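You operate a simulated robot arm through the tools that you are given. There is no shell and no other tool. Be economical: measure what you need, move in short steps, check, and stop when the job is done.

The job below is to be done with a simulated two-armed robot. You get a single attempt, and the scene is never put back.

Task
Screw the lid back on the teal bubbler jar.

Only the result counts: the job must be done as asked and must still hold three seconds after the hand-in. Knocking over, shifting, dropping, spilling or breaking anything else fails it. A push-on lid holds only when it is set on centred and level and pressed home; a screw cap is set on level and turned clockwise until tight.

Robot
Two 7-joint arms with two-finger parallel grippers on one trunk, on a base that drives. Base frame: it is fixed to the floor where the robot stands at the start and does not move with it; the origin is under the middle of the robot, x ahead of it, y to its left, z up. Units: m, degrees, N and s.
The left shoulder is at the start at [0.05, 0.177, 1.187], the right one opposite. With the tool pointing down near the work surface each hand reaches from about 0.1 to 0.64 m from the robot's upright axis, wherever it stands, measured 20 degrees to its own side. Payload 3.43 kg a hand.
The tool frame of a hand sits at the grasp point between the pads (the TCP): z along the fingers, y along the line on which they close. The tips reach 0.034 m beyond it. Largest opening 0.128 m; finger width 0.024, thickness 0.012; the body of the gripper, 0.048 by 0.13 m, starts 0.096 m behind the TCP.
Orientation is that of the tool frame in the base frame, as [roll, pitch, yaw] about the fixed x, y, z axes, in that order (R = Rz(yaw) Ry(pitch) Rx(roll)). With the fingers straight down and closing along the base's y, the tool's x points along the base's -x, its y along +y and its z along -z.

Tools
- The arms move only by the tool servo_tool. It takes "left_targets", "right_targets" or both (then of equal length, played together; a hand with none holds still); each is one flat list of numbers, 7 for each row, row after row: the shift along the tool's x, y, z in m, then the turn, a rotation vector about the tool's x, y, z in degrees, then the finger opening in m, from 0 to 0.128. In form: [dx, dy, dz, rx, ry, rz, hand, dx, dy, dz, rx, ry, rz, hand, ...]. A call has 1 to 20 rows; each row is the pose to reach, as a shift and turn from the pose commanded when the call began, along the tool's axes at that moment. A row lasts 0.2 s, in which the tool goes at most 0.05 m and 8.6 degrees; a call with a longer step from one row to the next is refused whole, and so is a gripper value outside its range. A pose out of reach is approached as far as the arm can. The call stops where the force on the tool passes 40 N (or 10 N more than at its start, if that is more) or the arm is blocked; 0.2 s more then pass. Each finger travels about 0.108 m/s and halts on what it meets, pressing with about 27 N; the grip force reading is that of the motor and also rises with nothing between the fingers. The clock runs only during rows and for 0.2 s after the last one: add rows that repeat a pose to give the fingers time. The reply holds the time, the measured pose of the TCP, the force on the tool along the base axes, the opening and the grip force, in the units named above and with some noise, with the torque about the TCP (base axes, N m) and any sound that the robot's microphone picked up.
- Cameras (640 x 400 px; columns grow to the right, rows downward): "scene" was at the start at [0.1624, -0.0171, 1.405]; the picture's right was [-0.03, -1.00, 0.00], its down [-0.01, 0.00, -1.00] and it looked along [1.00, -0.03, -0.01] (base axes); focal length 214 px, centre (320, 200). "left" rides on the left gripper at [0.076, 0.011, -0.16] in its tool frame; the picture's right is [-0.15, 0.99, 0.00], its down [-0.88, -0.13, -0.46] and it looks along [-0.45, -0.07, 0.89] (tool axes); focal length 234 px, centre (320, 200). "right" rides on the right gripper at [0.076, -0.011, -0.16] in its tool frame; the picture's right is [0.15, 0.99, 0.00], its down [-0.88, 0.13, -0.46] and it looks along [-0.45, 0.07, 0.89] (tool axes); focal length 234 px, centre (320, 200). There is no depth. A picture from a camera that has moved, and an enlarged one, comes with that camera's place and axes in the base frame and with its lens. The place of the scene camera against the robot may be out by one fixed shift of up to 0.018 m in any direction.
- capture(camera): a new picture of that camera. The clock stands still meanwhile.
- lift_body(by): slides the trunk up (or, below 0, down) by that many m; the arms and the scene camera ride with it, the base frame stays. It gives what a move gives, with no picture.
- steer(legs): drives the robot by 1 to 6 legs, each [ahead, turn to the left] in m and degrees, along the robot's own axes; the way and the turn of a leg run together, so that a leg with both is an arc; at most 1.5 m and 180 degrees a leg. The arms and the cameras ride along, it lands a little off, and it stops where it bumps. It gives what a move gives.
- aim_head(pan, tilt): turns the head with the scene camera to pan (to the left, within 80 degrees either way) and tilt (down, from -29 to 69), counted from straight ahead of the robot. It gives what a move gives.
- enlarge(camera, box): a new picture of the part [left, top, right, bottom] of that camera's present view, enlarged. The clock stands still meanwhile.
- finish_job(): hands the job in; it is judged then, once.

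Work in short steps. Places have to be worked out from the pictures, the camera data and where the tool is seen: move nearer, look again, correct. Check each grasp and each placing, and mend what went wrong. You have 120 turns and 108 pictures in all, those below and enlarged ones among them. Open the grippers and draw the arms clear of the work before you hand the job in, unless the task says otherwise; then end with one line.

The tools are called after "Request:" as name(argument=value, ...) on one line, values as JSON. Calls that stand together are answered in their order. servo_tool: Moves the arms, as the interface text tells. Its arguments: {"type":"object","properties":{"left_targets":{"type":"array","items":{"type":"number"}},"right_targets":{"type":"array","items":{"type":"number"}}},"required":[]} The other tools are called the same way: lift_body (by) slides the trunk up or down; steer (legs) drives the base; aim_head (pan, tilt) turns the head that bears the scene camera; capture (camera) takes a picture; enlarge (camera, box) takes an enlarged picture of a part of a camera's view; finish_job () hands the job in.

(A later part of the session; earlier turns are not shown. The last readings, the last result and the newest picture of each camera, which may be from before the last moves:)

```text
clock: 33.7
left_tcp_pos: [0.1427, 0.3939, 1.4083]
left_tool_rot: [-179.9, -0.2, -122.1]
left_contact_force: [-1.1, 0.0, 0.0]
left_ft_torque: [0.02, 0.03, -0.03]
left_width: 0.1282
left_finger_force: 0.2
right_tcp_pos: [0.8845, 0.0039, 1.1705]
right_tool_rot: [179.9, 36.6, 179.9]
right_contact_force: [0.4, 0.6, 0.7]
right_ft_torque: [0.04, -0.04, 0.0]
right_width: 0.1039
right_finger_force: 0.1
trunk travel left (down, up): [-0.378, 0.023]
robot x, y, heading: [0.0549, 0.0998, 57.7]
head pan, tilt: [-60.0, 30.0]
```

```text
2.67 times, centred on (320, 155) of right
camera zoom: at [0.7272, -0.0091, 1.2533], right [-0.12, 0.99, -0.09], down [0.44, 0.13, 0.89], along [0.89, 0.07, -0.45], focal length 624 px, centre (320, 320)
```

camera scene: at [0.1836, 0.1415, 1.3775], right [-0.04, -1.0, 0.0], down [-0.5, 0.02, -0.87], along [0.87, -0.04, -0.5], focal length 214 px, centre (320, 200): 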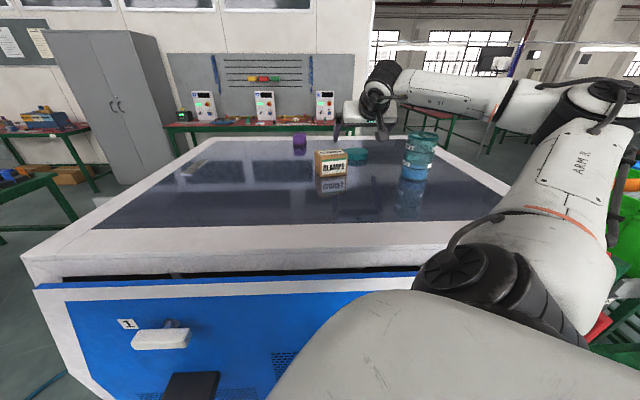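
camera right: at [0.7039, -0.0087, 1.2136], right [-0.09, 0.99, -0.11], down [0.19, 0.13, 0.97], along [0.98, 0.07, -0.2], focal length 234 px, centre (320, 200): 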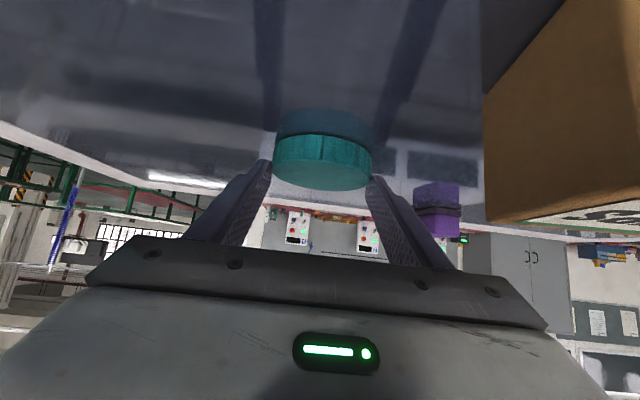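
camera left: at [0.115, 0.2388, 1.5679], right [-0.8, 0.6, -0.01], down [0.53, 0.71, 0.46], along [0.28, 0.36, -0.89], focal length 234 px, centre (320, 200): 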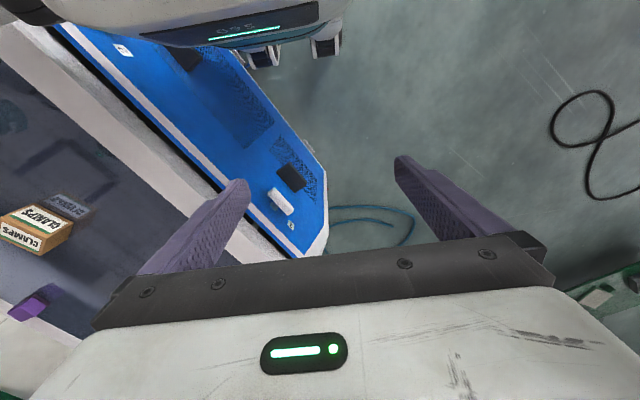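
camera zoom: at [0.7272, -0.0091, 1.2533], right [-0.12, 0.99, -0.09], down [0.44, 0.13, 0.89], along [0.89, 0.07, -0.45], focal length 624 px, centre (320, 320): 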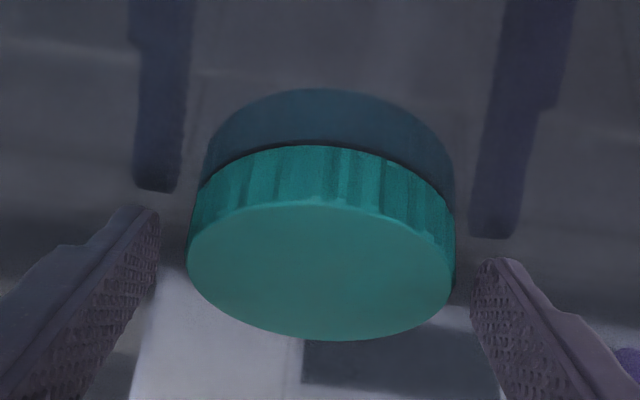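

The tips are now about 3 mm above the table and straddle the lid's diameter. A small nudge forward, then I close.

Request:
servo_tool(right_targets=[-0.0048, -0.001, 0.0036, 0, 0, 0, 0.104, -0.0048, -0.001, 0.0036, 0, 0, 0, 0.09, -0.0048, -0.001, 0.0036, 0, 0, 0, 0.08, -0.0048, -0.001, 0.0036, 0, 0, 0, 0.065, -0.0048, -0.001, 0.0036, 0, 0, 0, 0.06, -0.0048, -0.001, 0.0036, 0, 0, 0, 0.06])

Request:
enlarge(camera="right", box=[200, 80, 440, 230])

```text
clock: 35.1
left_tcp_pos: [0.1416, 0.3925, 1.4091]
left_tool_rot: [-179.9, -0.2, -122.2]
left_contact_force: [-0.1, -0.7, 0.4]
left_ft_torque: [0.0, -0.01, 0.01]
left_width: 0.128
left_finger_force: 0.0
right_tcp_pos: [0.8895, 0.001, 1.1698]
right_tool_rot: [-180.0, 36.7, 179.9]
right_contact_force: [0.2, 0.4, 1.0]
right_ft_torque: [-0.02, -0.01, 0.0]
right_width: 0.0834
right_finger_force: 27.0
trunk travel left (down, up): [-0.378, 0.023]
robot x, y, heading: [0.0537, 0.1016, 57.7]
head pan, tilt: [-60.0, 30.0]
```

```text
2.67 times, centred on (320, 155) of right
camera zoom: at [0.7325, -0.0102, 1.2524], right [-0.12, 0.99, -0.09], down [0.43, 0.13, 0.89], along [0.89, 0.07, -0.44], focal length 624 px, centre (320, 320)
```

zoom: 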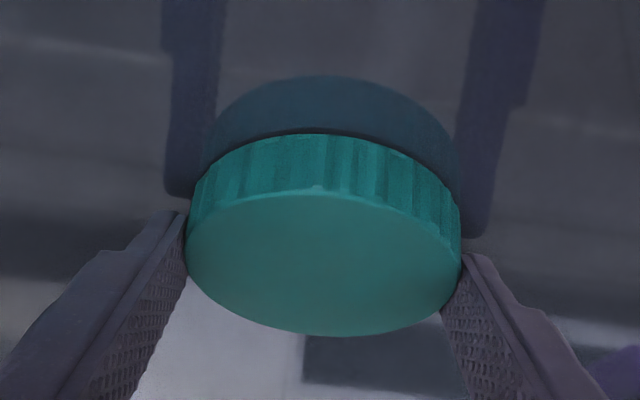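

Solid grip (width 0.083). I lift 5 cm straight up and check that the lid comes level.

Request:
servo_tool(right_targets=[-0.005, 0, -0.0066, 0, 0, 0, 0.06, -0.015, 0, -0.02, 0, 0, 0, 0.06, -0.03, 0, -0.04, 0, 0, 0, 0.06, -0.03, 0, -0.04, 0, 0, 0, 0.06])

Request:
capture(camera="right")

Request:
capture(camera="scene")

```text
clock: 36.1
left_tcp_pos: [0.1432, 0.3932, 1.4078]
left_tool_rot: [-179.8, -0.1, -122.3]
left_contact_force: [0.8, -0.4, 0.2]
left_ft_torque: [0.0, 0.03, -0.03]
left_width: 0.128
left_finger_force: 0.0
right_tcp_pos: [0.8907, -0.001, 1.2178]
right_tool_rot: [179.9, 36.5, 179.8]
right_contact_force: [-1.2, 0.3, -1.1]
right_ft_torque: [0.01, 0.0, -0.01]
right_width: 0.0832
right_finger_force: 27.4
trunk travel left (down, up): [-0.378, 0.023]
robot x, y, heading: [0.0524, 0.1005, 57.4]
head pan, tilt: [-60.0, 30.0]
```

```text
70 pictures are left
camera right: at [0.735, -0.0122, 1.3012], right [-0.12, 0.99, -0.09], down [0.44, 0.13, 0.89], along [0.89, 0.07, -0.45], focal length 234 px, centre (320, 200)
```

right: 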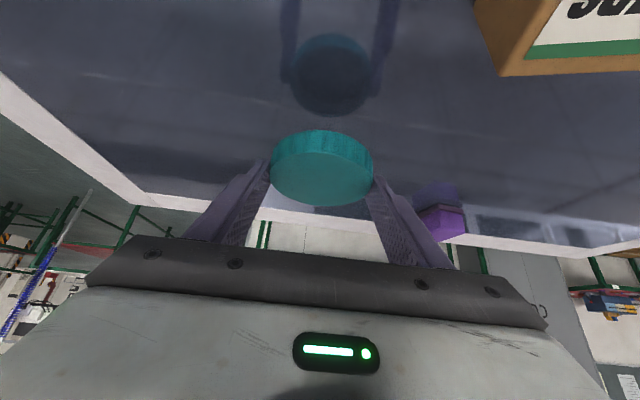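

```text
69 pictures are left
camera scene: at [0.1842, 0.1413, 1.3774], right [-0.04, -1.0, 0.0], down [-0.5, 0.02, -0.87], along [0.87, -0.04, -0.5], focal length 214 px, centre (320, 200)
```

scene: 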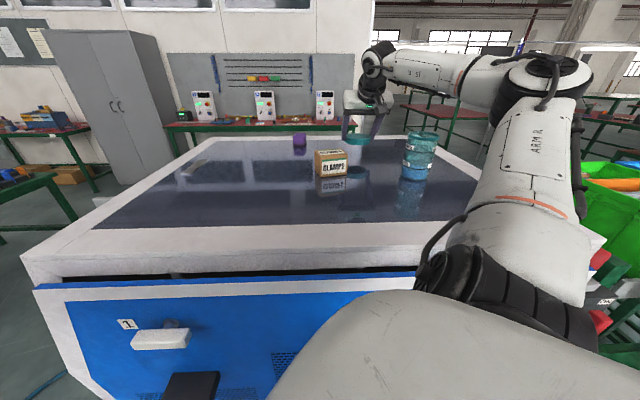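

The lid is held level. I raise it and retract over free table space so I can set it down and regrip vertically.

Request:
servo_tool(right_targets=[0.0064, 0, -0.0351, 0, 0, 0, 0.06, 0.0128, 0, -0.0702, 0, 0, 0, 0.06, 0.0192, 0, -0.105, 0, 0, 0, 0.06, 0.0256, 0, -0.1404, 0, 0, 0, 0.06, 0.032, 0, -0.1755, 0, 0, 0, 0.06, 0.064, 0, -0.199, 0, 0, 0, 0.06, 0.096, 0, -0.223, 0, 0, 0, 0.06, 0.128, 0, -0.247, 0, 0, 0, 0.06, 0.16, 0, -0.27, 0, 0, 0, 0.06, 0.16, 0, -0.27, 0, 0, 0, 0.06])

Request:
capture(camera="right")

Request:
capture(camera="scene")

```text
clock: 38.3
left_tcp_pos: [0.142, 0.3928, 1.4098]
left_tool_rot: [-179.9, -0.1, -122.3]
left_contact_force: [0.6, 0.2, -0.4]
left_ft_torque: [0.01, -0.01, 0.02]
left_width: 0.1282
left_finger_force: 0.1
right_tcp_pos: [0.6013, -0.0013, 1.3413]
right_tool_rot: [-179.9, 36.6, 179.9]
right_contact_force: [-0.4, 0.5, 0.3]
right_ft_torque: [0.03, 0.05, 0.0]
right_width: 0.0832
right_finger_force: 27.1
trunk travel left (down, up): [-0.378, 0.023]
robot x, y, heading: [0.0555, 0.0986, 57.5]
head pan, tilt: [-60.0, 30.0]
```

```text
68 pictures are left
camera right: at [0.4439, -0.013, 1.4244], right [-0.12, 0.99, -0.09], down [0.44, 0.13, 0.89], along [0.89, 0.06, -0.45], focal length 234 px, centre (320, 200)
```

right: 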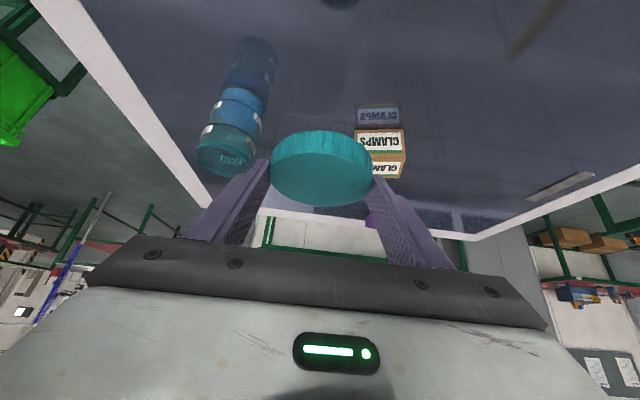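

```text
67 pictures are left
camera scene: at [0.1843, 0.1415, 1.3774], right [-0.04, -1.0, 0.0], down [-0.5, 0.02, -0.87], along [0.87, -0.04, -0.5], focal length 214 px, centre (320, 200)
```

scene: 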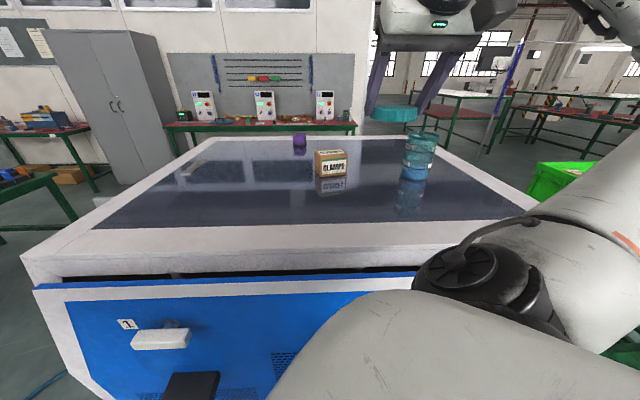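

I lower toward the open table near (0.60,0.01), stopping 5 cm above to check the elbow clearance.

Request:
servo_tool(right_targets=[0.018, 0.004, 0.024, 0, 0, 0, 0.06, 0.036, 0.008, 0.048, 0, 0, 0, 0.06, 0.054, 0.012, 0.072, 0, 0, 0, 0.06, 0.0714, 0.015, 0.0965, 0, 0, 0, 0.06, 0.0714, 0.015, 0.0965, 0, 0, 0, 0.06])

Request:
capture(camera="scene")

```text
clock: 39.5
left_tcp_pos: [0.1409, 0.3938, 1.4088]
left_tool_rot: [-179.9, -0.2, -122.1]
left_contact_force: [0.5, 0.9, 0.8]
left_ft_torque: [-0.01, -0.01, -0.03]
left_width: 0.1281
left_finger_force: 0.1
right_tcp_pos: [0.6012, 0.0158, 1.2202]
right_tool_rot: [179.9, 36.7, 179.8]
right_contact_force: [0.3, -0.2, -0.1]
right_ft_torque: [-0.01, 0.01, 0.01]
right_width: 0.0835
right_finger_force: 27.0
trunk travel left (down, up): [-0.378, 0.023]
robot x, y, heading: [0.0534, 0.0995, 57.4]
head pan, tilt: [-60.0, 30.0]
```

```text
66 pictures are left
camera scene: at [0.1839, 0.1416, 1.3775], right [-0.04, -1.0, 0.0], down [-0.5, 0.02, -0.87], along [0.87, -0.04, -0.5], focal length 214 px, centre (320, 200)
```

scene: 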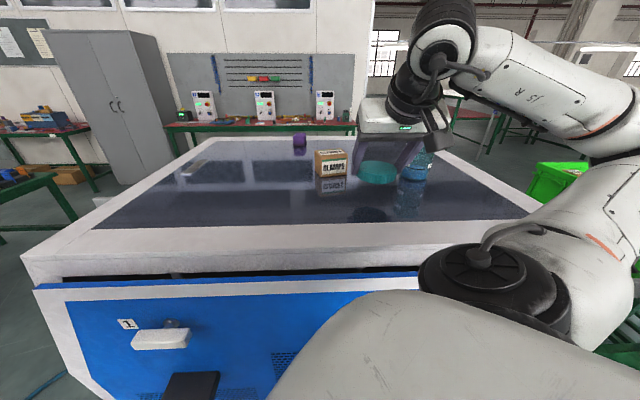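

Clear. I lower the last 5 cm to the pick height and release.

Request:
servo_tool(right_targets=[0.0148, 0, 0.02, 0, 0, 0, 0.06, 0.0248, 0, 0.0334, 0, 0, 0, 0.06, 0.0292, 0, 0.0393, 0, 0, 0, 0.06, 0.0292, 0, 0.0393, 0, 0, 0, 0.06])

Request:
capture(camera="right")

```text
clock: 40.5
left_tcp_pos: [0.1416, 0.3928, 1.4086]
left_tool_rot: [-179.9, -0.2, -122.2]
left_contact_force: [0.0, -0.5, 0.3]
left_ft_torque: [0.0, -0.02, 0.04]
left_width: 0.1281
left_finger_force: 0.0
right_tcp_pos: [0.6011, 0.0163, 1.1722]
right_tool_rot: [180.0, 36.6, 179.9]
right_contact_force: [0.1, -0.6, -0.3]
right_ft_torque: [0.02, 0.02, 0.01]
right_width: 0.0833
right_finger_force: 27.2
trunk travel left (down, up): [-0.378, 0.023]
robot x, y, heading: [0.0519, 0.1004, 57.9]
head pan, tilt: [-60.0, 30.0]
```

```text
65 pictures are left
camera right: at [0.4441, 0.0044, 1.2553], right [-0.12, 0.99, -0.09], down [0.43, 0.13, 0.89], along [0.89, 0.07, -0.45], focal length 234 px, centre (320, 200)
```

right: 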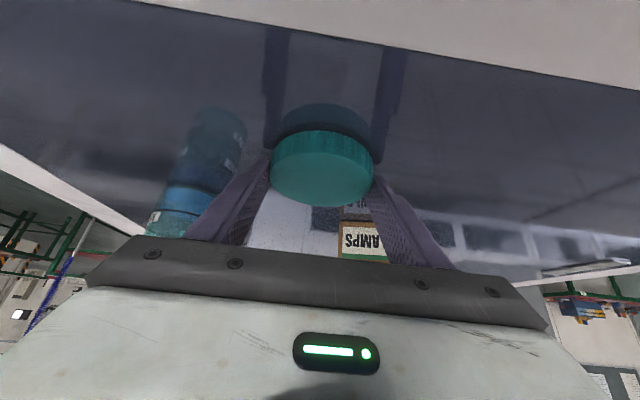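

About 2 mm above the table; I lower 2 mm and open.

Request:
servo_tool(right_targets=[0.0013, 0, 0.0018, 0, 0, 0, 0.06, 0.0013, 0, 0.0018, 0, 0, 0, 0.09, 0.0013, 0, 0.0018, 0, 0, 0, 0.105, 0.0013, 0, 0.0018, 0, 0, 0, 0.11, 0.0013, 0, 0.0018, 0, 0, 0, 0.11])

Request:
servo_tool(right_targets=[-0.0119, 0, -0.0161, 0, 0, 0, 0.128, -0.0357, 0, -0.048, 0, 0, 0, 0.128, -0.0476, 0, -0.0643, 0, 0, 0, 0.128, -0.0476, 0, -0.0643, 0, 7.4, 0, 0.128, -0.0476, 0, -0.0643, 0, 14.7, 0, 0.128, -0.0476, 0, -0.0643, 0, 22, 0, 0.128, -0.0476, 0, -0.0643, 0, 29.3, 0, 0.128, -0.0476, 0, -0.0643, 0, 36.6, 0, 0.128, -0.0476, 0, -0.0643, 0, 36.6, 0, 0.128])

Request:
capture(camera="right")

Request:
capture(camera="scene")

```text
clock: 41.7
left_tcp_pos: [0.1412, 0.3931, 1.4091]
left_tool_rot: [-179.9, -0.2, -122.2]
left_contact_force: [-0.5, 0.2, 0.9]
left_ft_torque: [-0.01, 0.0, 0.02]
left_width: 0.128
left_finger_force: 0.0
right_tcp_pos: [0.6012, 0.0155, 1.1711]
right_tool_rot: [180.0, 36.6, 180.0]
right_contact_force: [0.3, 1.5, 0.1]
right_ft_torque: [0.02, 0.0, 0.01]
right_width: 0.1099
right_finger_force: 0.0
trunk travel left (down, up): [-0.378, 0.023]
robot x, y, heading: [0.0522, 0.0987, 57.6]
head pan, tilt: [-60.0, 30.0]
```

```text
clock: 43.7
left_tcp_pos: [0.1423, 0.3927, 1.4082]
left_tool_rot: [-179.9, -0.2, -122.2]
left_contact_force: [0.2, -0.1, 0.2]
left_ft_torque: [0.0, 0.0, 0.01]
left_width: 0.1279
left_finger_force: 0.1
right_tcp_pos: [0.6015, 0.0155, 1.2494]
right_tool_rot: [180.0, 0.0, 179.9]
right_contact_force: [-0.1, 0.2, -0.8]
right_ft_torque: [0.02, -0.01, -0.02]
right_width: 0.1279
right_finger_force: 0.0
trunk travel left (down, up): [-0.378, 0.023]
robot x, y, heading: [0.0523, 0.0983, 57.6]
head pan, tilt: [-60.0, 30.0]
```

```text
64 pictures are left
camera right: at [0.5241, 0.0042, 1.4097], right [-0.14, 0.99, 0.0], down [0.88, 0.13, 0.46], along [0.45, 0.07, -0.89], focal length 234 px, centre (320, 200)
```

right: 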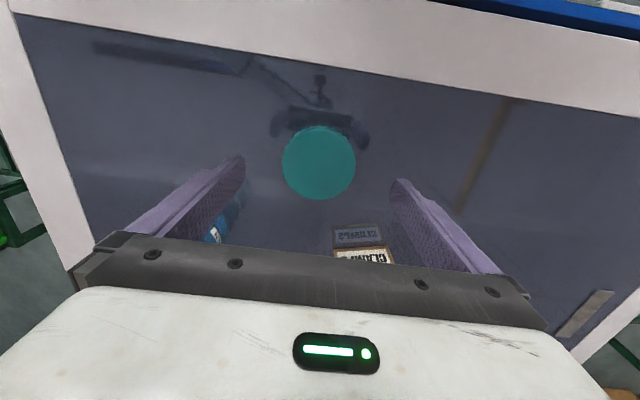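

```text
63 pictures are left
camera scene: at [0.1838, 0.1413, 1.3775], right [-0.04, -1.0, 0.0], down [-0.5, 0.02, -0.87], along [0.87, -0.04, -0.5], focal length 214 px, centre (320, 200)
```

scene: 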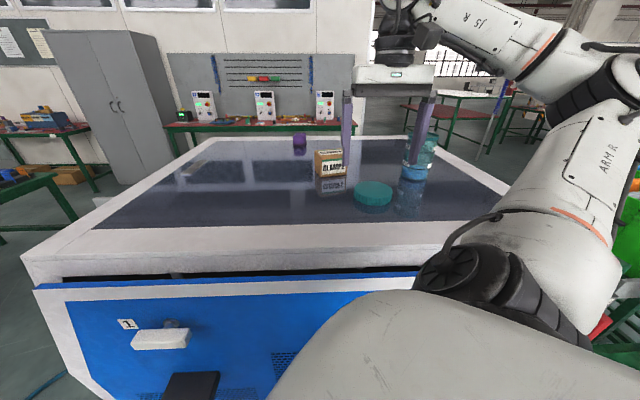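

The lid sits at (0.607,0.0165), the tool is vertical. I descend, close, and lift.

Request:
servo_tool(right_targets=[-0.0055, 0.001, 0.03, 0, 0, 0, 0.115, -0.0055, 0.001, 0.06, 0, 0, 0, 0.115, -0.0055, 0.001, 0.0785, 0, 0, 0, 0.115, -0.0055, 0.001, 0.0785, 0, 0, 0, 0.095, -0.0055, 0.001, 0.0785, 0, 0, 0, 0.08, -0.0055, 0.001, 0.0785, 0, 0, 0, 0.06, -0.0055, 0.001, 0.0785, 0, 0, 0, 0.06, -0.0055, 0.001, 0.0785, 0, 0, 0, 0.06])

Request:
capture(camera="right")

```text
clock: 45.5
left_tcp_pos: [0.1422, 0.3941, 1.409]
left_tool_rot: [-179.9, -0.2, -122.2]
left_contact_force: [0.5, 0.3, 0.2]
left_ft_torque: [0.03, 0.02, 0.0]
left_width: 0.1281
left_finger_force: 0.1
right_tcp_pos: [0.6062, 0.0186, 1.1716]
right_tool_rot: [179.9, 0.0, -180.0]
right_contact_force: [0.5, 0.0, 0.0]
right_ft_torque: [-0.01, 0.01, 0.01]
right_width: 0.0832
right_finger_force: 27.3
trunk travel left (down, up): [-0.378, 0.023]
robot x, y, heading: [0.0523, 0.0965, 57.9]
head pan, tilt: [-60.0, 30.0]
```

```text
62 pictures are left
camera right: at [0.5286, 0.0071, 1.3313], right [-0.14, 0.99, 0.0], down [0.88, 0.13, 0.46], along [0.45, 0.07, -0.89], focal length 234 px, centre (320, 200)
```

right: 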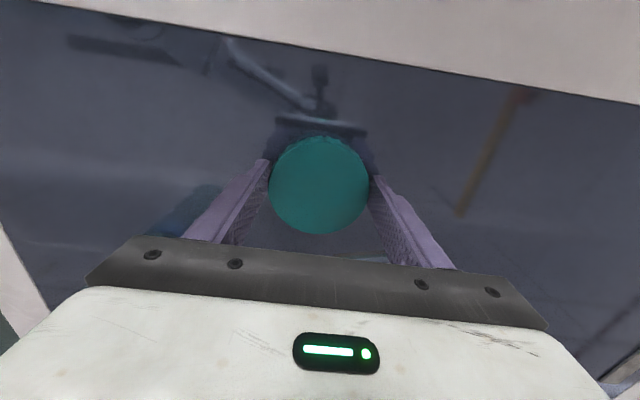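

Grip is centred on the lid. I lift to z≈1.37 and drive to a position nearer the jar.

Request:
servo_tool(right_targets=[0, 0, -0.02, 0, 0, 0, 0.06, 0, 0, -0.06, 0, 0, 0, 0.06, 0, 0, -0.1, 0, 0, 0, 0.06, 0, 0, -0.14, 0, 0, 0, 0.06, 0, 0, -0.18, 0, 0, 0, 0.06, 0, 0, -0.2, 0, 0, 0, 0.06, 0, 0, -0.2, 0, 0, 0, 0.06])

Request:
steer(legs=[[0, 46.3], [-0.1545, 0], [0, -44]])

Request:
aim_head(pan=-60, tilt=30)

Request:
capture(camera="scene")

Request:
capture(camera="right")

```text
clock: 47.1
left_tcp_pos: [0.1415, 0.3925, 1.409]
left_tool_rot: [-179.9, -0.2, -122.2]
left_contact_force: [-0.1, -0.1, 0.1]
left_ft_torque: [0.01, 0.02, -0.01]
left_width: 0.1281
left_finger_force: 0.1
right_tcp_pos: [0.61, 0.0162, 1.3624]
right_tool_rot: [179.8, 0.2, 179.9]
right_contact_force: [-0.3, 0.3, -0.9]
right_ft_torque: [-0.01, 0.0, -0.01]
right_width: 0.0834
right_finger_force: 26.9
right hand out of reach, approached as far as the arm can: row 6, 7
trunk travel left (down, up): [-0.378, 0.023]
robot x, y, heading: [0.0532, 0.1023, 57.7]
head pan, tilt: [-60.0, 30.0]
```

```text
clock: 52.5
left_tcp_pos: [0.1665, 0.2448, 1.4082]
left_tool_rot: [-179.9, -0.2, -120.3]
left_contact_force: [-0.4, 0.0, -0.1]
left_ft_torque: [0.04, -0.03, -0.03]
left_width: 0.1281
left_finger_force: 0.1
right_tcp_pos: [0.647, -0.1174, 1.3613]
right_tool_rot: [179.8, 0.1, -178.2]
right_contact_force: [-0.2, 0.3, -0.4]
right_ft_torque: [-0.04, -0.01, 0.01]
right_width: 0.0833
right_finger_force: 27.0
trunk travel left (down, up): [-0.378, 0.023]
robot x, y, heading: [0.0856, -0.0497, 59.9]
head pan, tilt: [-60.0, 30.0]
```

```text
clock: 53.1
left_tcp_pos: [0.1663, 0.2447, 1.409]
left_tool_rot: [-180.0, -0.2, -120.4]
left_contact_force: [0.2, 0.3, 0.8]
left_ft_torque: [-0.01, 0.0, 0.0]
left_width: 0.1277
left_finger_force: 0.0
right_tcp_pos: [0.6471, -0.116, 1.361]
right_tool_rot: [179.9, 0.1, -178.1]
right_contact_force: [-0.1, -0.7, -0.4]
right_ft_torque: [0.01, -0.01, 0.01]
right_width: 0.0834
right_finger_force: 26.6
trunk travel left (down, up): [-0.378, 0.023]
robot x, y, heading: [0.089, -0.0503, 59.7]
head pan, tilt: [-60.0, 30.0]
```

```text
61 pictures are left
camera scene: at [0.216, -0.0051, 1.3775], right [-0.01, -1.0, 0.0], down [-0.5, 0.0, -0.87], along [0.87, -0.01, -0.5], focal length 214 px, centre (320, 200)
```

scene: 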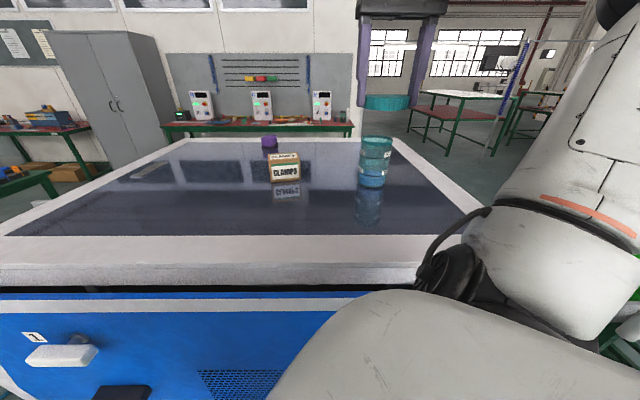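

```text
60 pictures are left
camera right: at [0.5706, -0.1309, 1.5207], right [-0.18, 0.98, 0.0], down [0.87, 0.16, 0.46], along [0.45, 0.08, -0.89], focal length 234 px, centre (320, 200)
```

right: 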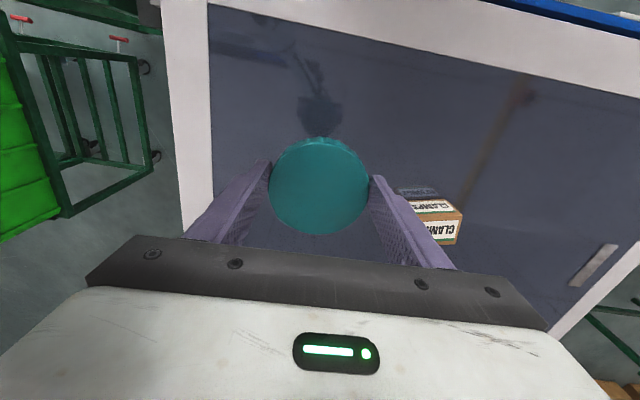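

The jar is hidden beneath the lid for the wrist camera. I zoom the scene camera to compare the held lid (known position) with the jar rim.

Request:
enlarge(camera="scene", box=[320, 80, 440, 200])

Request:
capture(camera="left")

```text
3.33 times, centred on (380, 140) of scene
camera zoom: at [0.216, -0.0051, 1.3775], right [-0.01, -1.0, 0.0], down [-0.5, 0.0, -0.87], along [0.87, -0.01, -0.5], focal length 715 px, centre (120, 400)
```

zoom: 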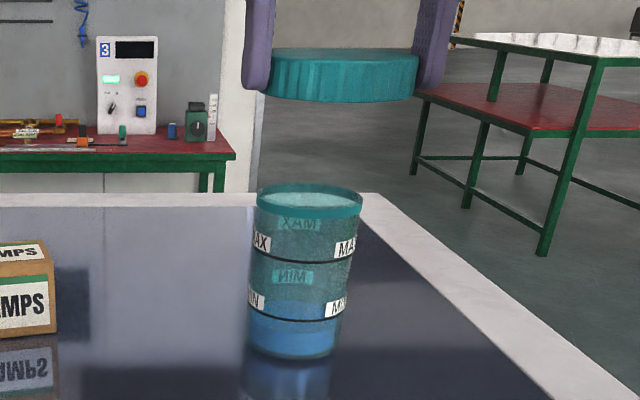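

```text
58 pictures are left
camera left: at [0.118, 0.1865, 1.5689], right [-0.78, 0.62, 0.0], down [0.56, 0.7, 0.45], along [0.28, 0.35, -0.89], focal length 234 px, centre (320, 200)
```

left: 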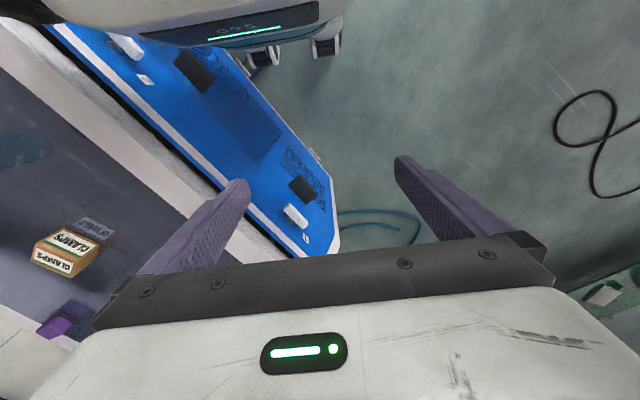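

Scene camera has a ~1.8 cm shift and my jar estimates disagree, so I want a direct view. I move the right hand 17 cm to the left so its camera sees the jar beside the lid.

Request:
servo_tool(right_targets=[0.0105, 0.042, 0, 0, 0, 0, 0.06, 0.021, 0.084, 0, 0, 0, 0, 0.06, 0.0315, 0.126, 0, 0, 0, 0, 0.06, 0.042, 0.167, 0, 0, 0, 0, 0.06, 0.042, 0.167, 0, 0, 0, 0, 0.06])

Request:
capture(camera="right")

Request:
enlarge(camera="right", box=[60, 80, 260, 240])

```text
clock: 54.3
left_tcp_pos: [0.1671, 0.245, 1.4088]
left_tool_rot: [-179.9, -0.1, -120.4]
left_contact_force: [0.3, 0.0, 0.2]
left_ft_torque: [0.0, 0.01, -0.03]
left_width: 0.1279
left_finger_force: 0.1
right_tcp_pos: [0.6015, 0.0464, 1.3639]
right_tool_rot: [179.9, 0.1, -178.3]
right_contact_force: [0.4, -0.3, 0.1]
right_ft_torque: [0.04, 0.02, -0.04]
right_width: 0.0837
right_finger_force: 27.2
trunk travel left (down, up): [-0.378, 0.023]
robot x, y, heading: [0.0898, -0.0528, 59.9]
head pan, tilt: [-60.0, 30.0]
```

```text
57 pictures are left
camera right: at [0.5257, 0.032, 1.5229], right [-0.18, 0.98, 0.0], down [0.88, 0.16, 0.46], along [0.45, 0.08, -0.89], focal length 234 px, centre (320, 200)
```

right: 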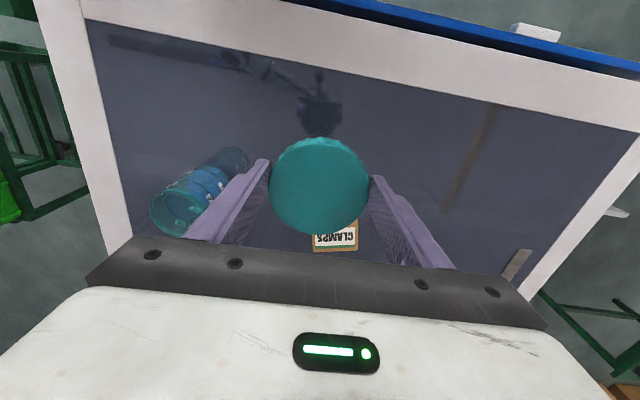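

```text
2.50 times, centred on (160, 160) of right
camera zoom: at [0.5257, 0.032, 1.5229], right [-0.18, 0.98, 0.0], down [0.88, 0.16, 0.46], along [0.45, 0.08, -0.89], focal length 585 px, centre (720, 300)
```

zoom: 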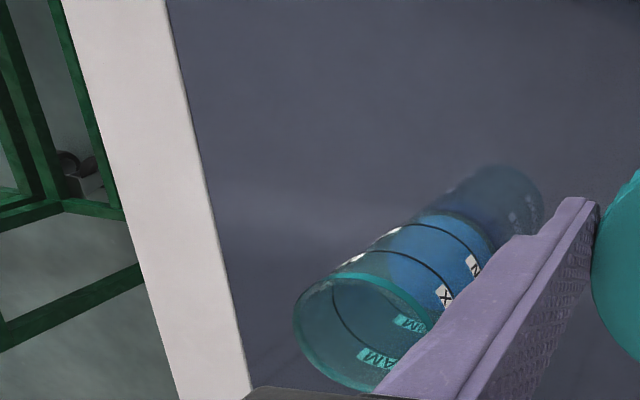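

The jar rim centre works out at about (0.724,-0.134), z≈1.243. For an independent side view I turn the left hand (and its camera) to look toward the jar.

Request:
servo_tool(left_targets=[0, 0, 0, 0, 0, 8, 0.128, 0, 0, 0, 0, 0, 16, 0.128, 0, 0, 0, 0, 0, 24, 0.128, 0, 0, 0, 0, 0, 32, 0.128, 0, 0, 0, 0, 0, 40, 0.128, 0, 0, 0, 0, 0, 48, 0.128, 0, 0, 0, 0, 0, 56, 0.128, 0, 0, 0, 0, 0, 64, 0.128, 0, 0, 0, 0, 0, 72, 0.128, 0, 0, 0, 0, 0, 80, 0.128, 0, 0, 0, 0, 0, 86, 0.128])

Request:
servo_tool(left_targets=[0, 0, 0, 0, -8, 0, 0.128, 0, 0, 0, 0, -16, 0, 0.128, 0, 0, 0, 0, -24, 0, 0.128, 0, 0, 0, 0, -32, 0, 0.128, 0, 0, 0, 0, -38, 0, 0.128, 0, 0, 0, 0, -38, 0, 0.128])

Request:
capture(camera="left")

```text
clock: 56.7
left_tcp_pos: [0.1634, 0.1855, 1.3424]
left_tool_rot: [-179.8, 0.3, 153.7]
left_contact_force: [0.3, 0.9, 1.4]
left_ft_torque: [0.01, 0.02, -0.01]
left_width: 0.1282
left_finger_force: 0.2
left hand out of reach, approached as far as the arm can: row 7, 8, 9, 10, 11
right_tcp_pos: [0.6014, 0.0474, 1.3635]
right_tool_rot: [179.9, 0.0, -178.2]
right_contact_force: [-0.4, 0.4, -0.3]
right_ft_torque: [0.01, 0.01, -0.01]
right_width: 0.0834
right_finger_force: 27.0
trunk travel left (down, up): [-0.378, 0.023]
robot x, y, heading: [0.0895, -0.0486, 59.5]
head pan, tilt: [-60.0, 30.0]
```

```text
clock: 58.1
left_tcp_pos: [0.1602, 0.1839, 1.3417]
left_tool_rot: [-179.9, 38.2, 153.8]
left_contact_force: [0.5, -1.1, -0.1]
left_ft_torque: [0.0, 0.02, 0.02]
left_width: 0.1278
left_finger_force: 0.0
right_tcp_pos: [0.6021, 0.046, 1.3636]
right_tool_rot: [180.0, 0.1, -178.2]
right_contact_force: [0.5, -0.3, -0.2]
right_ft_torque: [-0.03, -0.02, 0.01]
right_width: 0.0836
right_finger_force: 27.1
trunk travel left (down, up): [-0.378, 0.023]
robot x, y, heading: [0.0893, -0.052, 59.7]
head pan, tilt: [-60.0, 30.0]
```

```text
55 pictures are left
camera left: at [0.0239, 0.2646, 1.4205], right [0.54, 0.84, 0.09], down [0.31, -0.3, 0.9], along [0.78, -0.46, -0.42], focal length 234 px, centre (320, 200)
```

left: 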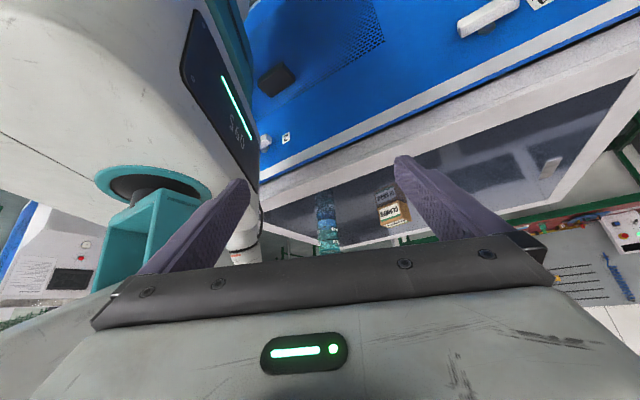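

The left camera sees the jar. I raise the trunk 2 cm for reach, then bring the lid over the estimated jar centre, staying well above the rim.

Request:
lift_body(by=0.022)

Request:
servo_tool(right_targets=[-0.024, -0.036, 0.01, 0, 0, 0, 0.06, -0.048, -0.072, 0.02, 0, 0, 0, 0.06, -0.072, -0.108, 0.03, 0, 0, 0, 0.06, -0.096, -0.144, 0.04, 0, 0, 0, 0.06, -0.117, -0.1836, 0.06, 0, 0, 0, 0.06, -0.117, -0.1836, 0.06, 0, 0, 0, 0.06])

Request:
enlarge(camera="scene", box=[320, 80, 440, 200])

Request:
enlarge(camera="left", box=[270, 180, 390, 260])

```text
clock: 58.8
left_tcp_pos: [0.1611, 0.1842, 1.3643]
left_tool_rot: [-179.7, 38.1, 153.8]
left_contact_force: [-0.6, -0.7, -0.5]
left_ft_torque: [-0.01, 0.0, -0.04]
left_width: 0.1282
left_finger_force: 0.0
right_tcp_pos: [0.6018, 0.0463, 1.3854]
right_tool_rot: [180.0, 0.1, -178.2]
right_contact_force: [-0.4, -0.8, -0.7]
right_ft_torque: [0.02, 0.01, -0.01]
right_width: 0.0836
right_finger_force: 27.0
trunk travel left (down, up): [-0.4, 0.001]
robot x, y, heading: [0.0896, -0.0496, 59.7]
head pan, tilt: [-60.0, 30.0]
```

```text
clock: 60.2
left_tcp_pos: [0.1607, 0.1847, 1.3644]
left_tool_rot: [-179.7, 38.0, 153.9]
left_contact_force: [-0.3, 0.0, -0.6]
left_ft_torque: [-0.03, -0.02, -0.01]
left_width: 0.1276
left_finger_force: 0.1
right_tcp_pos: [0.7236, -0.1345, 1.3269]
right_tool_rot: [180.0, 0.1, -178.2]
right_contact_force: [1.2, 0.4, 1.3]
right_ft_torque: [-0.06, 0.01, 0.02]
right_width: 0.0833
right_finger_force: 26.9
trunk travel left (down, up): [-0.4, 0.001]
robot x, y, heading: [0.0866, -0.0507, 59.5]
head pan, tilt: [-60.0, 30.0]
```

```text
3.33 times, centred on (380, 140) of scene
camera zoom: at [0.2155, -0.0042, 1.3995], right [-0.01, -1.0, 0.0], down [-0.5, 0.0, -0.87], along [0.87, -0.01, -0.5], focal length 715 px, centre (120, 400)
```

zoom: 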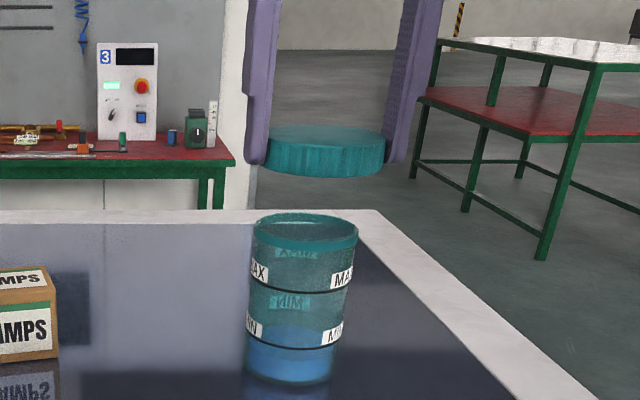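

```text
5.00 times, centred on (330, 220) of left
camera zoom: at [0.0234, 0.2657, 1.4424], right [0.54, 0.84, 0.09], down [0.31, -0.3, 0.9], along [0.78, -0.46, -0.42], focal length 1171 px, centre (270, 100)
```

zoom: 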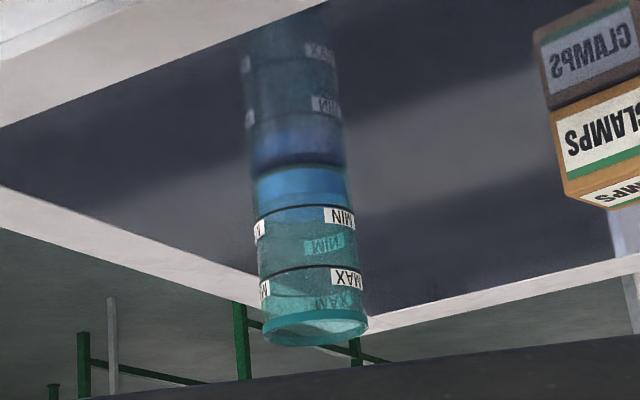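

The lid is about 5 mm too far right of the rim axis in the scene view; the left camera agrees on jar (0.7235,-0.129), rim z≈1.244. I shift and lower to ~8 mm above the rim.

Request:
servo_tool(right_targets=[0.0, 0.005, 0.018, 0, 0, 0, 0.06, 0.0, 0.005, 0.036, 0, 0, 0, 0.06, 0.0, 0.005, 0.036, 0, 0, 0, 0.06])

Request:
enlarge(camera="scene", box=[340, 100, 420, 180])

Request:
enlarge(camera="left", box=[290, 200, 370, 250])

```text
clock: 61.0
left_tcp_pos: [0.1606, 0.1845, 1.3641]
left_tool_rot: [-179.8, 38.1, 153.9]
left_contact_force: [-0.6, -0.3, -0.1]
left_ft_torque: [-0.03, 0.02, -0.03]
left_width: 0.128
left_finger_force: 0.1
right_tcp_pos: [0.726, -0.1293, 1.2892]
right_tool_rot: [179.9, 0.2, -178.1]
right_contact_force: [0.0, -0.4, -0.4]
right_ft_torque: [0.0, 0.0, -0.04]
right_width: 0.0834
right_finger_force: 27.0
trunk travel left (down, up): [-0.4, 0.001]
robot x, y, heading: [0.0845, -0.0506, 59.5]
head pan, tilt: [-60.0, 30.0]
```

```text
5.00 times, centred on (380, 140) of scene
camera zoom: at [0.2159, -0.0049, 1.3995], right [-0.01, -1.0, 0.0], down [-0.5, 0.0, -0.87], along [0.87, -0.01, -0.5], focal length 1072 px, centre (20, 500)
```

zoom: 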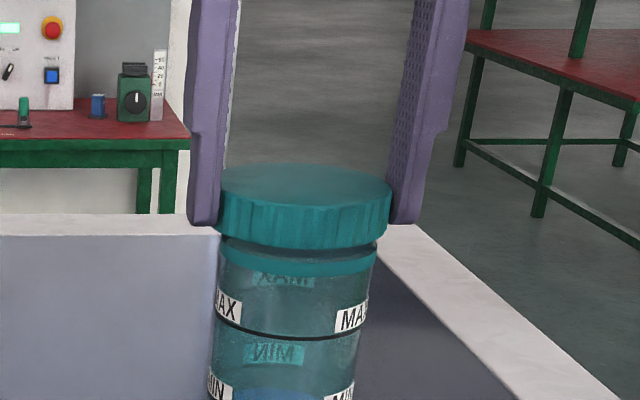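

```text
8.00 times, centred on (330, 225) of left
camera zoom: at [0.0238, 0.265, 1.4426], right [0.54, 0.84, 0.09], down [0.31, -0.3, 0.9], along [0.78, -0.46, -0.42], focal length 1873 px, centre (240, 0)
```

zoom: 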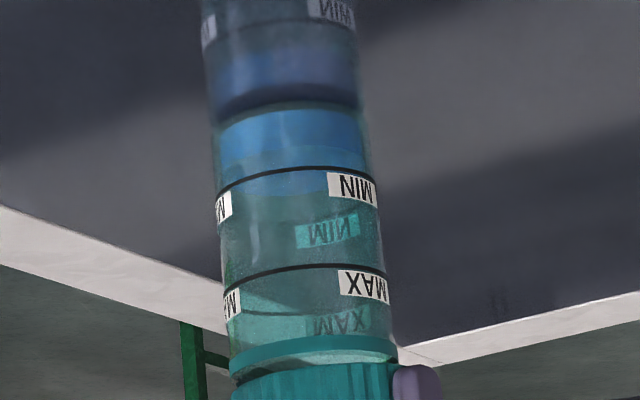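

In the y direction the lid and rim align; the left view suggests the lid is ~8 mm too far in x. I raise 4 mm, shift back 7 mm, and look again.

Request:
servo_tool(right_targets=[0.0, 0, -0.004, 0, 0, 0, 0.06, 0.007, 0.0, -0.004, 0, 0, 0, 0.06, 0.007, 0.0, -0.004, 0, 0, 0, 0.06])

Request:
enlarge(camera="scene", box=[350, 110, 410, 160])

Request:
enlarge(camera="left", box=[300, 220, 360, 255])

```text
clock: 61.8
left_tcp_pos: [0.1609, 0.1839, 1.3636]
left_tool_rot: [-179.8, 38.1, 153.9]
left_contact_force: [-0.2, -0.2, 0.4]
left_ft_torque: [0.01, -0.03, 0.01]
left_width: 0.128
left_finger_force: 0.0
right_tcp_pos: [0.717, -0.1295, 1.2939]
right_tool_rot: [179.9, 0.1, -178.3]
right_contact_force: [0.3, 0.1, 0.4]
right_ft_torque: [0.0, 0.0, -0.02]
right_width: 0.0832
right_finger_force: 27.1
trunk travel left (down, up): [-0.4, 0.001]
robot x, y, heading: [0.0892, -0.0515, 59.3]
head pan, tilt: [-60.0, 30.0]
```

```text
8.00 times, centred on (380, 135) of scene
camera zoom: at [0.2162, -0.0049, 1.3994], right [-0.01, -1.0, 0.0], down [-0.5, 0.0, -0.87], along [0.87, -0.01, -0.5], focal length 1716 px, centre (-160, 720)
```

zoom: 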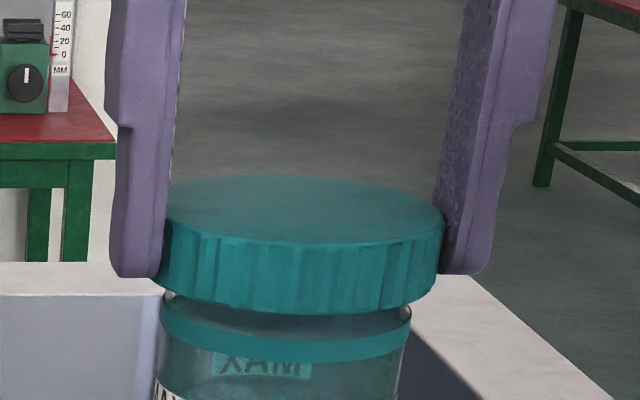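

```text
10.67 times, centred on (330, 238) of left
camera zoom: at [0.0241, 0.2649, 1.4427], right [0.54, 0.84, 0.09], down [0.31, -0.3, 0.9], along [0.78, -0.46, -0.42], focal length 2498 px, centre (213, -200)
```

zoom: 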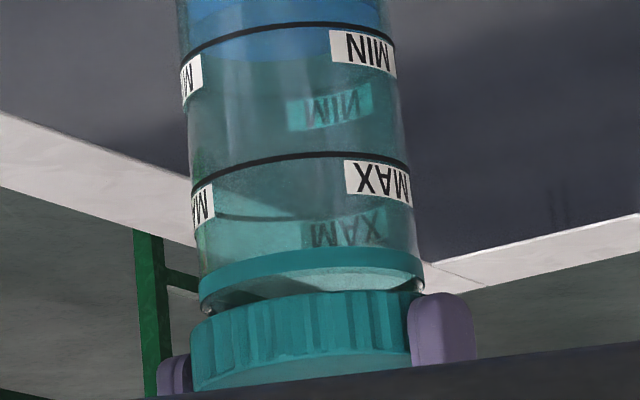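

Now close: small remaining offsets of about (-3.5 mm x, +1.5 mm y). I apply them and lower gently 7 mm, watching the force.

Request:
servo_tool(right_targets=[0.0035, 0.0015, 0, 0, 0, 0, 0.06, 0.0035, 0.0015, 0.0025, 0, 0, 0, 0.06, 0.0035, 0.0015, 0.005, 0, 0, 0, 0.06, 0.0035, 0.0015, 0.007, 0, 0, 0, 0.06])

Request:
enlarge(camera="scene", box=[350, 110, 410, 160])

Request:
enlarge(camera="left", box=[300, 220, 360, 255])

```text
clock: 62.8
left_tcp_pos: [0.1606, 0.1849, 1.3634]
left_tool_rot: [-179.7, 38.1, 153.9]
left_contact_force: [-0.3, 0.4, 0.8]
left_ft_torque: [0.04, 0.02, -0.02]
left_width: 0.1279
left_finger_force: 0.2
right_tcp_pos: [0.7158, -0.1261, 1.2865]
right_tool_rot: [180.0, 0.1, -178.2]
right_contact_force: [0.0, -0.5, -0.6]
right_ft_torque: [0.0, 0.04, -0.04]
right_width: 0.0835
right_finger_force: 27.2
trunk travel left (down, up): [-0.4, 0.001]
robot x, y, heading: [0.0898, -0.056, 59.7]
head pan, tilt: [-60.0, 30.0]
```

```text
8.00 times, centred on (380, 135) of scene
camera zoom: at [0.2161, -0.0051, 1.3995], right [-0.01, -1.0, 0.0], down [-0.5, 0.0, -0.87], along [0.87, -0.01, -0.5], focal length 1716 px, centre (-160, 720)
```

zoom: 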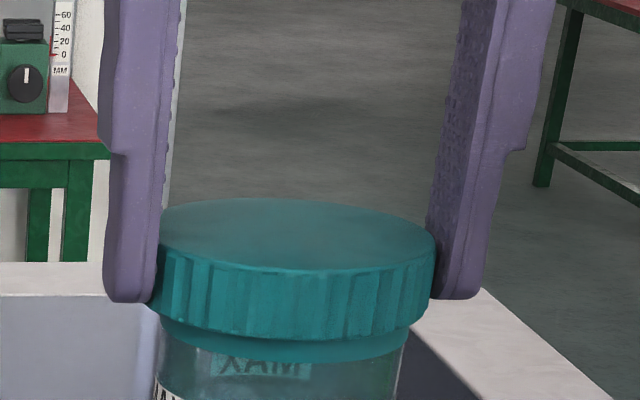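

```text
10.67 times, centred on (330, 238) of left
camera zoom: at [0.024, 0.2648, 1.4427], right [0.54, 0.84, 0.09], down [0.31, -0.3, 0.9], along [0.78, -0.46, -0.42], focal length 2498 px, centre (213, -200)
```

zoom: 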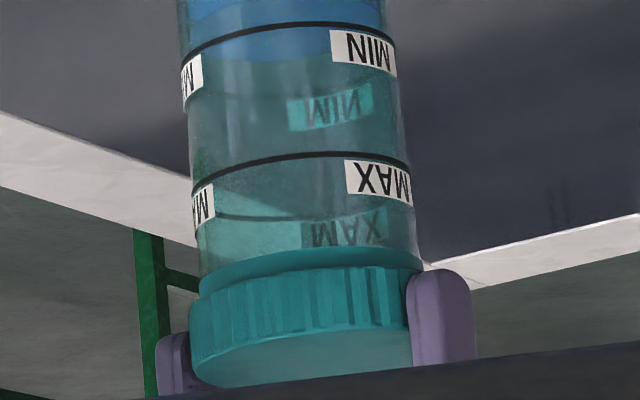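

Aligned in both views within ~1.5 mm and no contact yet. I continue down slowly 5 mm.

Request:
servo_tool(right_targets=[0.001, 0, 0.0015, 0, 0, 0, 0.06, 0.001, 0, 0.003, 0, 0, 0, 0.06, 0.001, 0, 0.005, 0, 0, 0, 0.06])

Request:
enlarge(camera="left", box=[300, 220, 360, 255])

```text
clock: 63.6
left_tcp_pos: [0.1604, 0.1839, 1.3639]
left_tool_rot: [-179.8, 38.1, 153.9]
left_contact_force: [0.3, 1.7, -0.9]
left_ft_torque: [0.01, 0.02, -0.03]
left_width: 0.1279
left_finger_force: 0.0
right_tcp_pos: [0.7132, -0.126, 1.2808]
right_tool_rot: [179.9, 0.2, -178.1]
right_contact_force: [-0.6, 0.1, -1.1]
right_ft_torque: [0.0, 0.01, 0.04]
right_width: 0.0834
right_finger_force: 26.0
trunk travel left (down, up): [-0.4, 0.001]
robot x, y, heading: [0.0866, -0.0531, 59.5]
head pan, tilt: [-60.0, 30.0]
```

```text
10.67 times, centred on (330, 238) of left
camera zoom: at [0.024, 0.2648, 1.4427], right [0.54, 0.84, 0.09], down [0.31, -0.3, 0.9], along [0.78, -0.46, -0.42], focal length 2498 px, centre (213, -200)
```

zoom: 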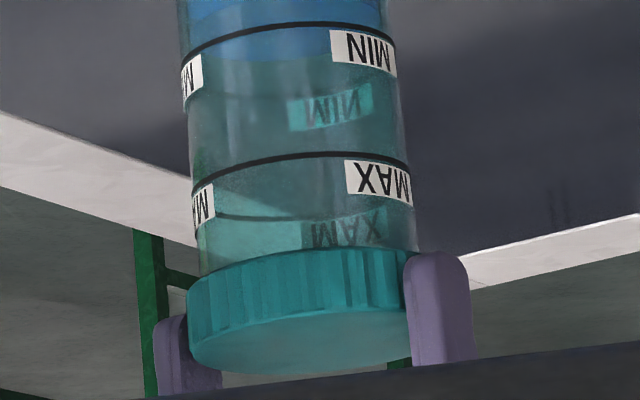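

The lid has slipped over the neck with no force yet. I keep lowering slowly until contact.

Request:
servo_tool(right_targets=[-0.001, 0, 0.001, 0, 0, 0, 0.06, -0.001, 0, 0.002, 0, 0, 0, 0.06, -0.001, 0, 0.003, 0, 0, 0, 0.06])

```text
clock: 64.4
left_tcp_pos: [0.1606, 0.1846, 1.3641]
left_tool_rot: [-179.8, 38.1, 153.9]
left_contact_force: [-0.9, -1.0, -0.3]
left_ft_torque: [0.04, -0.01, -0.01]
left_width: 0.1279
left_finger_force: 0.0
right_tcp_pos: [0.7148, -0.1273, 1.2788]
right_tool_rot: [180.0, 0.1, -178.2]
right_contact_force: [-0.4, 0.1, -0.3]
right_ft_torque: [-0.01, -0.01, -0.02]
right_width: 0.0836
right_finger_force: 27.2
trunk travel left (down, up): [-0.4, 0.001]
robot x, y, heading: [0.0882, -0.0531, 59.8]
head pan, tilt: [-60.0, 30.0]
```

Still no contact; 4 mm more in small steps.

Request:
servo_tool(right_targets=[0, 0, 0.001, 0, 0, 0, 0.06, 0, 0, 0.002, 0, 0, 0, 0.06, 0, 0, 0.003, 0, 0, 0, 0.06, 0, 0, 0.004, 0, 0, 0, 0.06])

Request:
enlarge(camera="left", box=[300, 220, 360, 255])

Request:
enlarge(camera="scene", box=[350, 110, 410, 160])

```text
clock: 65.4
left_tcp_pos: [0.1614, 0.1838, 1.3638]
left_tool_rot: [-179.7, 38.1, 153.8]
left_contact_force: [0.1, -1.0, 0.0]
left_ft_torque: [0.0, 0.04, 0.02]
left_width: 0.1281
left_finger_force: 0.1
right_tcp_pos: [0.7151, -0.1267, 1.2747]
right_tool_rot: [180.0, 0.2, -178.2]
right_contact_force: [-0.9, 0.6, 0.2]
right_ft_torque: [-0.03, 0.06, -0.01]
right_width: 0.0836
right_finger_force: 27.7
trunk travel left (down, up): [-0.4, 0.001]
robot x, y, heading: [0.0877, -0.0479, 59.6]
head pan, tilt: [-60.0, 30.0]
```

```text
10.67 times, centred on (330, 238) of left
camera zoom: at [0.0237, 0.2649, 1.4427], right [0.54, 0.84, 0.09], down [0.31, -0.3, 0.9], along [0.78, -0.46, -0.42], focal length 2498 px, centre (213, -200)
```

zoom: 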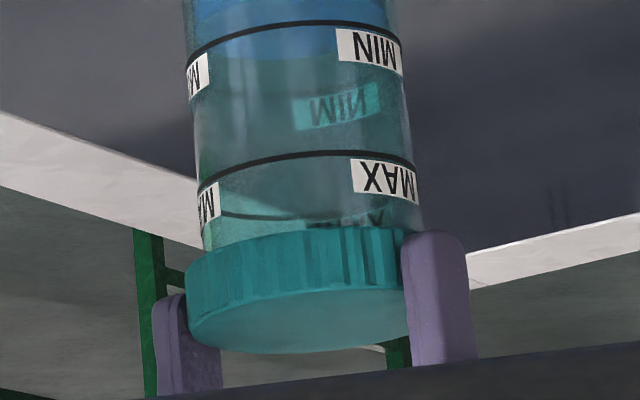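

```text
8.00 times, centred on (380, 135) of scene
camera zoom: at [0.2158, -0.0049, 1.3995], right [-0.01, -1.0, 0.0], down [-0.5, 0.0, -0.87], along [0.87, -0.01, -0.5], focal length 1716 px, centre (-160, 720)
```

zoom: 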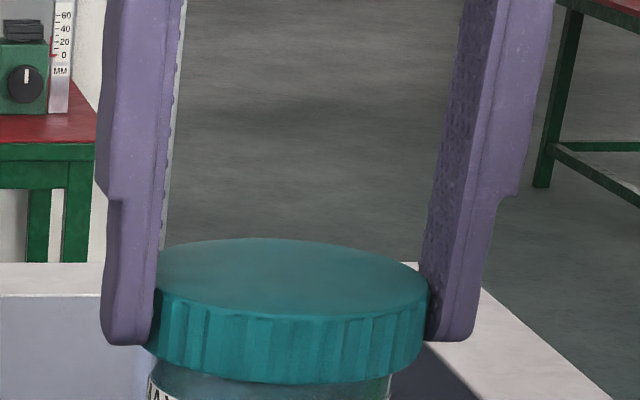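

The jar self-centred by ~2 mm. I continue lowering until vertical force shows.

Request:
servo_tool(right_targets=[0, 0, 0.001, 0, 0, 0, 0.06, 0, 0, 0.002, 0, 0, 0, 0.06, 0, 0, 0.003, 0, 0, 0, 0.06, 0, 0, 0.004, 0, 0, 0, 0.06])

Request:
enlarge(camera="left", box=[300, 220, 360, 255])

```text
clock: 66.4
left_tcp_pos: [0.159, 0.185, 1.3641]
left_tool_rot: [-179.8, 38.3, 153.9]
left_contact_force: [-0.6, -0.1, -0.2]
left_ft_torque: [0.06, 0.0, -0.02]
left_width: 0.128
left_finger_force: 0.0
right_tcp_pos: [0.7146, -0.1271, 1.2723]
right_tool_rot: [179.8, 0.5, -178.2]
right_contact_force: [7.4, -1.7, 25.8]
right_ft_torque: [-0.16, -0.48, -0.02]
right_width: 0.0835
right_finger_force: 26.6
trunk travel left (down, up): [-0.4, 0.001]
robot x, y, heading: [0.0879, -0.0491, 59.7]
head pan, tilt: [-60.0, 30.0]
```

```text
10.67 times, centred on (330, 238) of left
camera zoom: at [0.0221, 0.2651, 1.4428], right [0.54, 0.84, 0.09], down [0.31, -0.3, 0.9], along [0.78, -0.46, -0.42], focal length 2498 px, centre (213, -200)
```

zoom: 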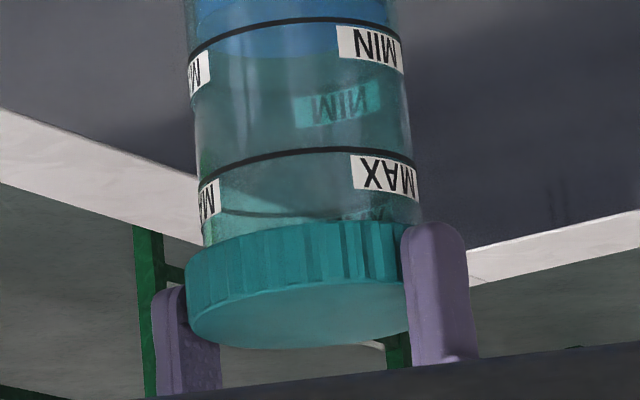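

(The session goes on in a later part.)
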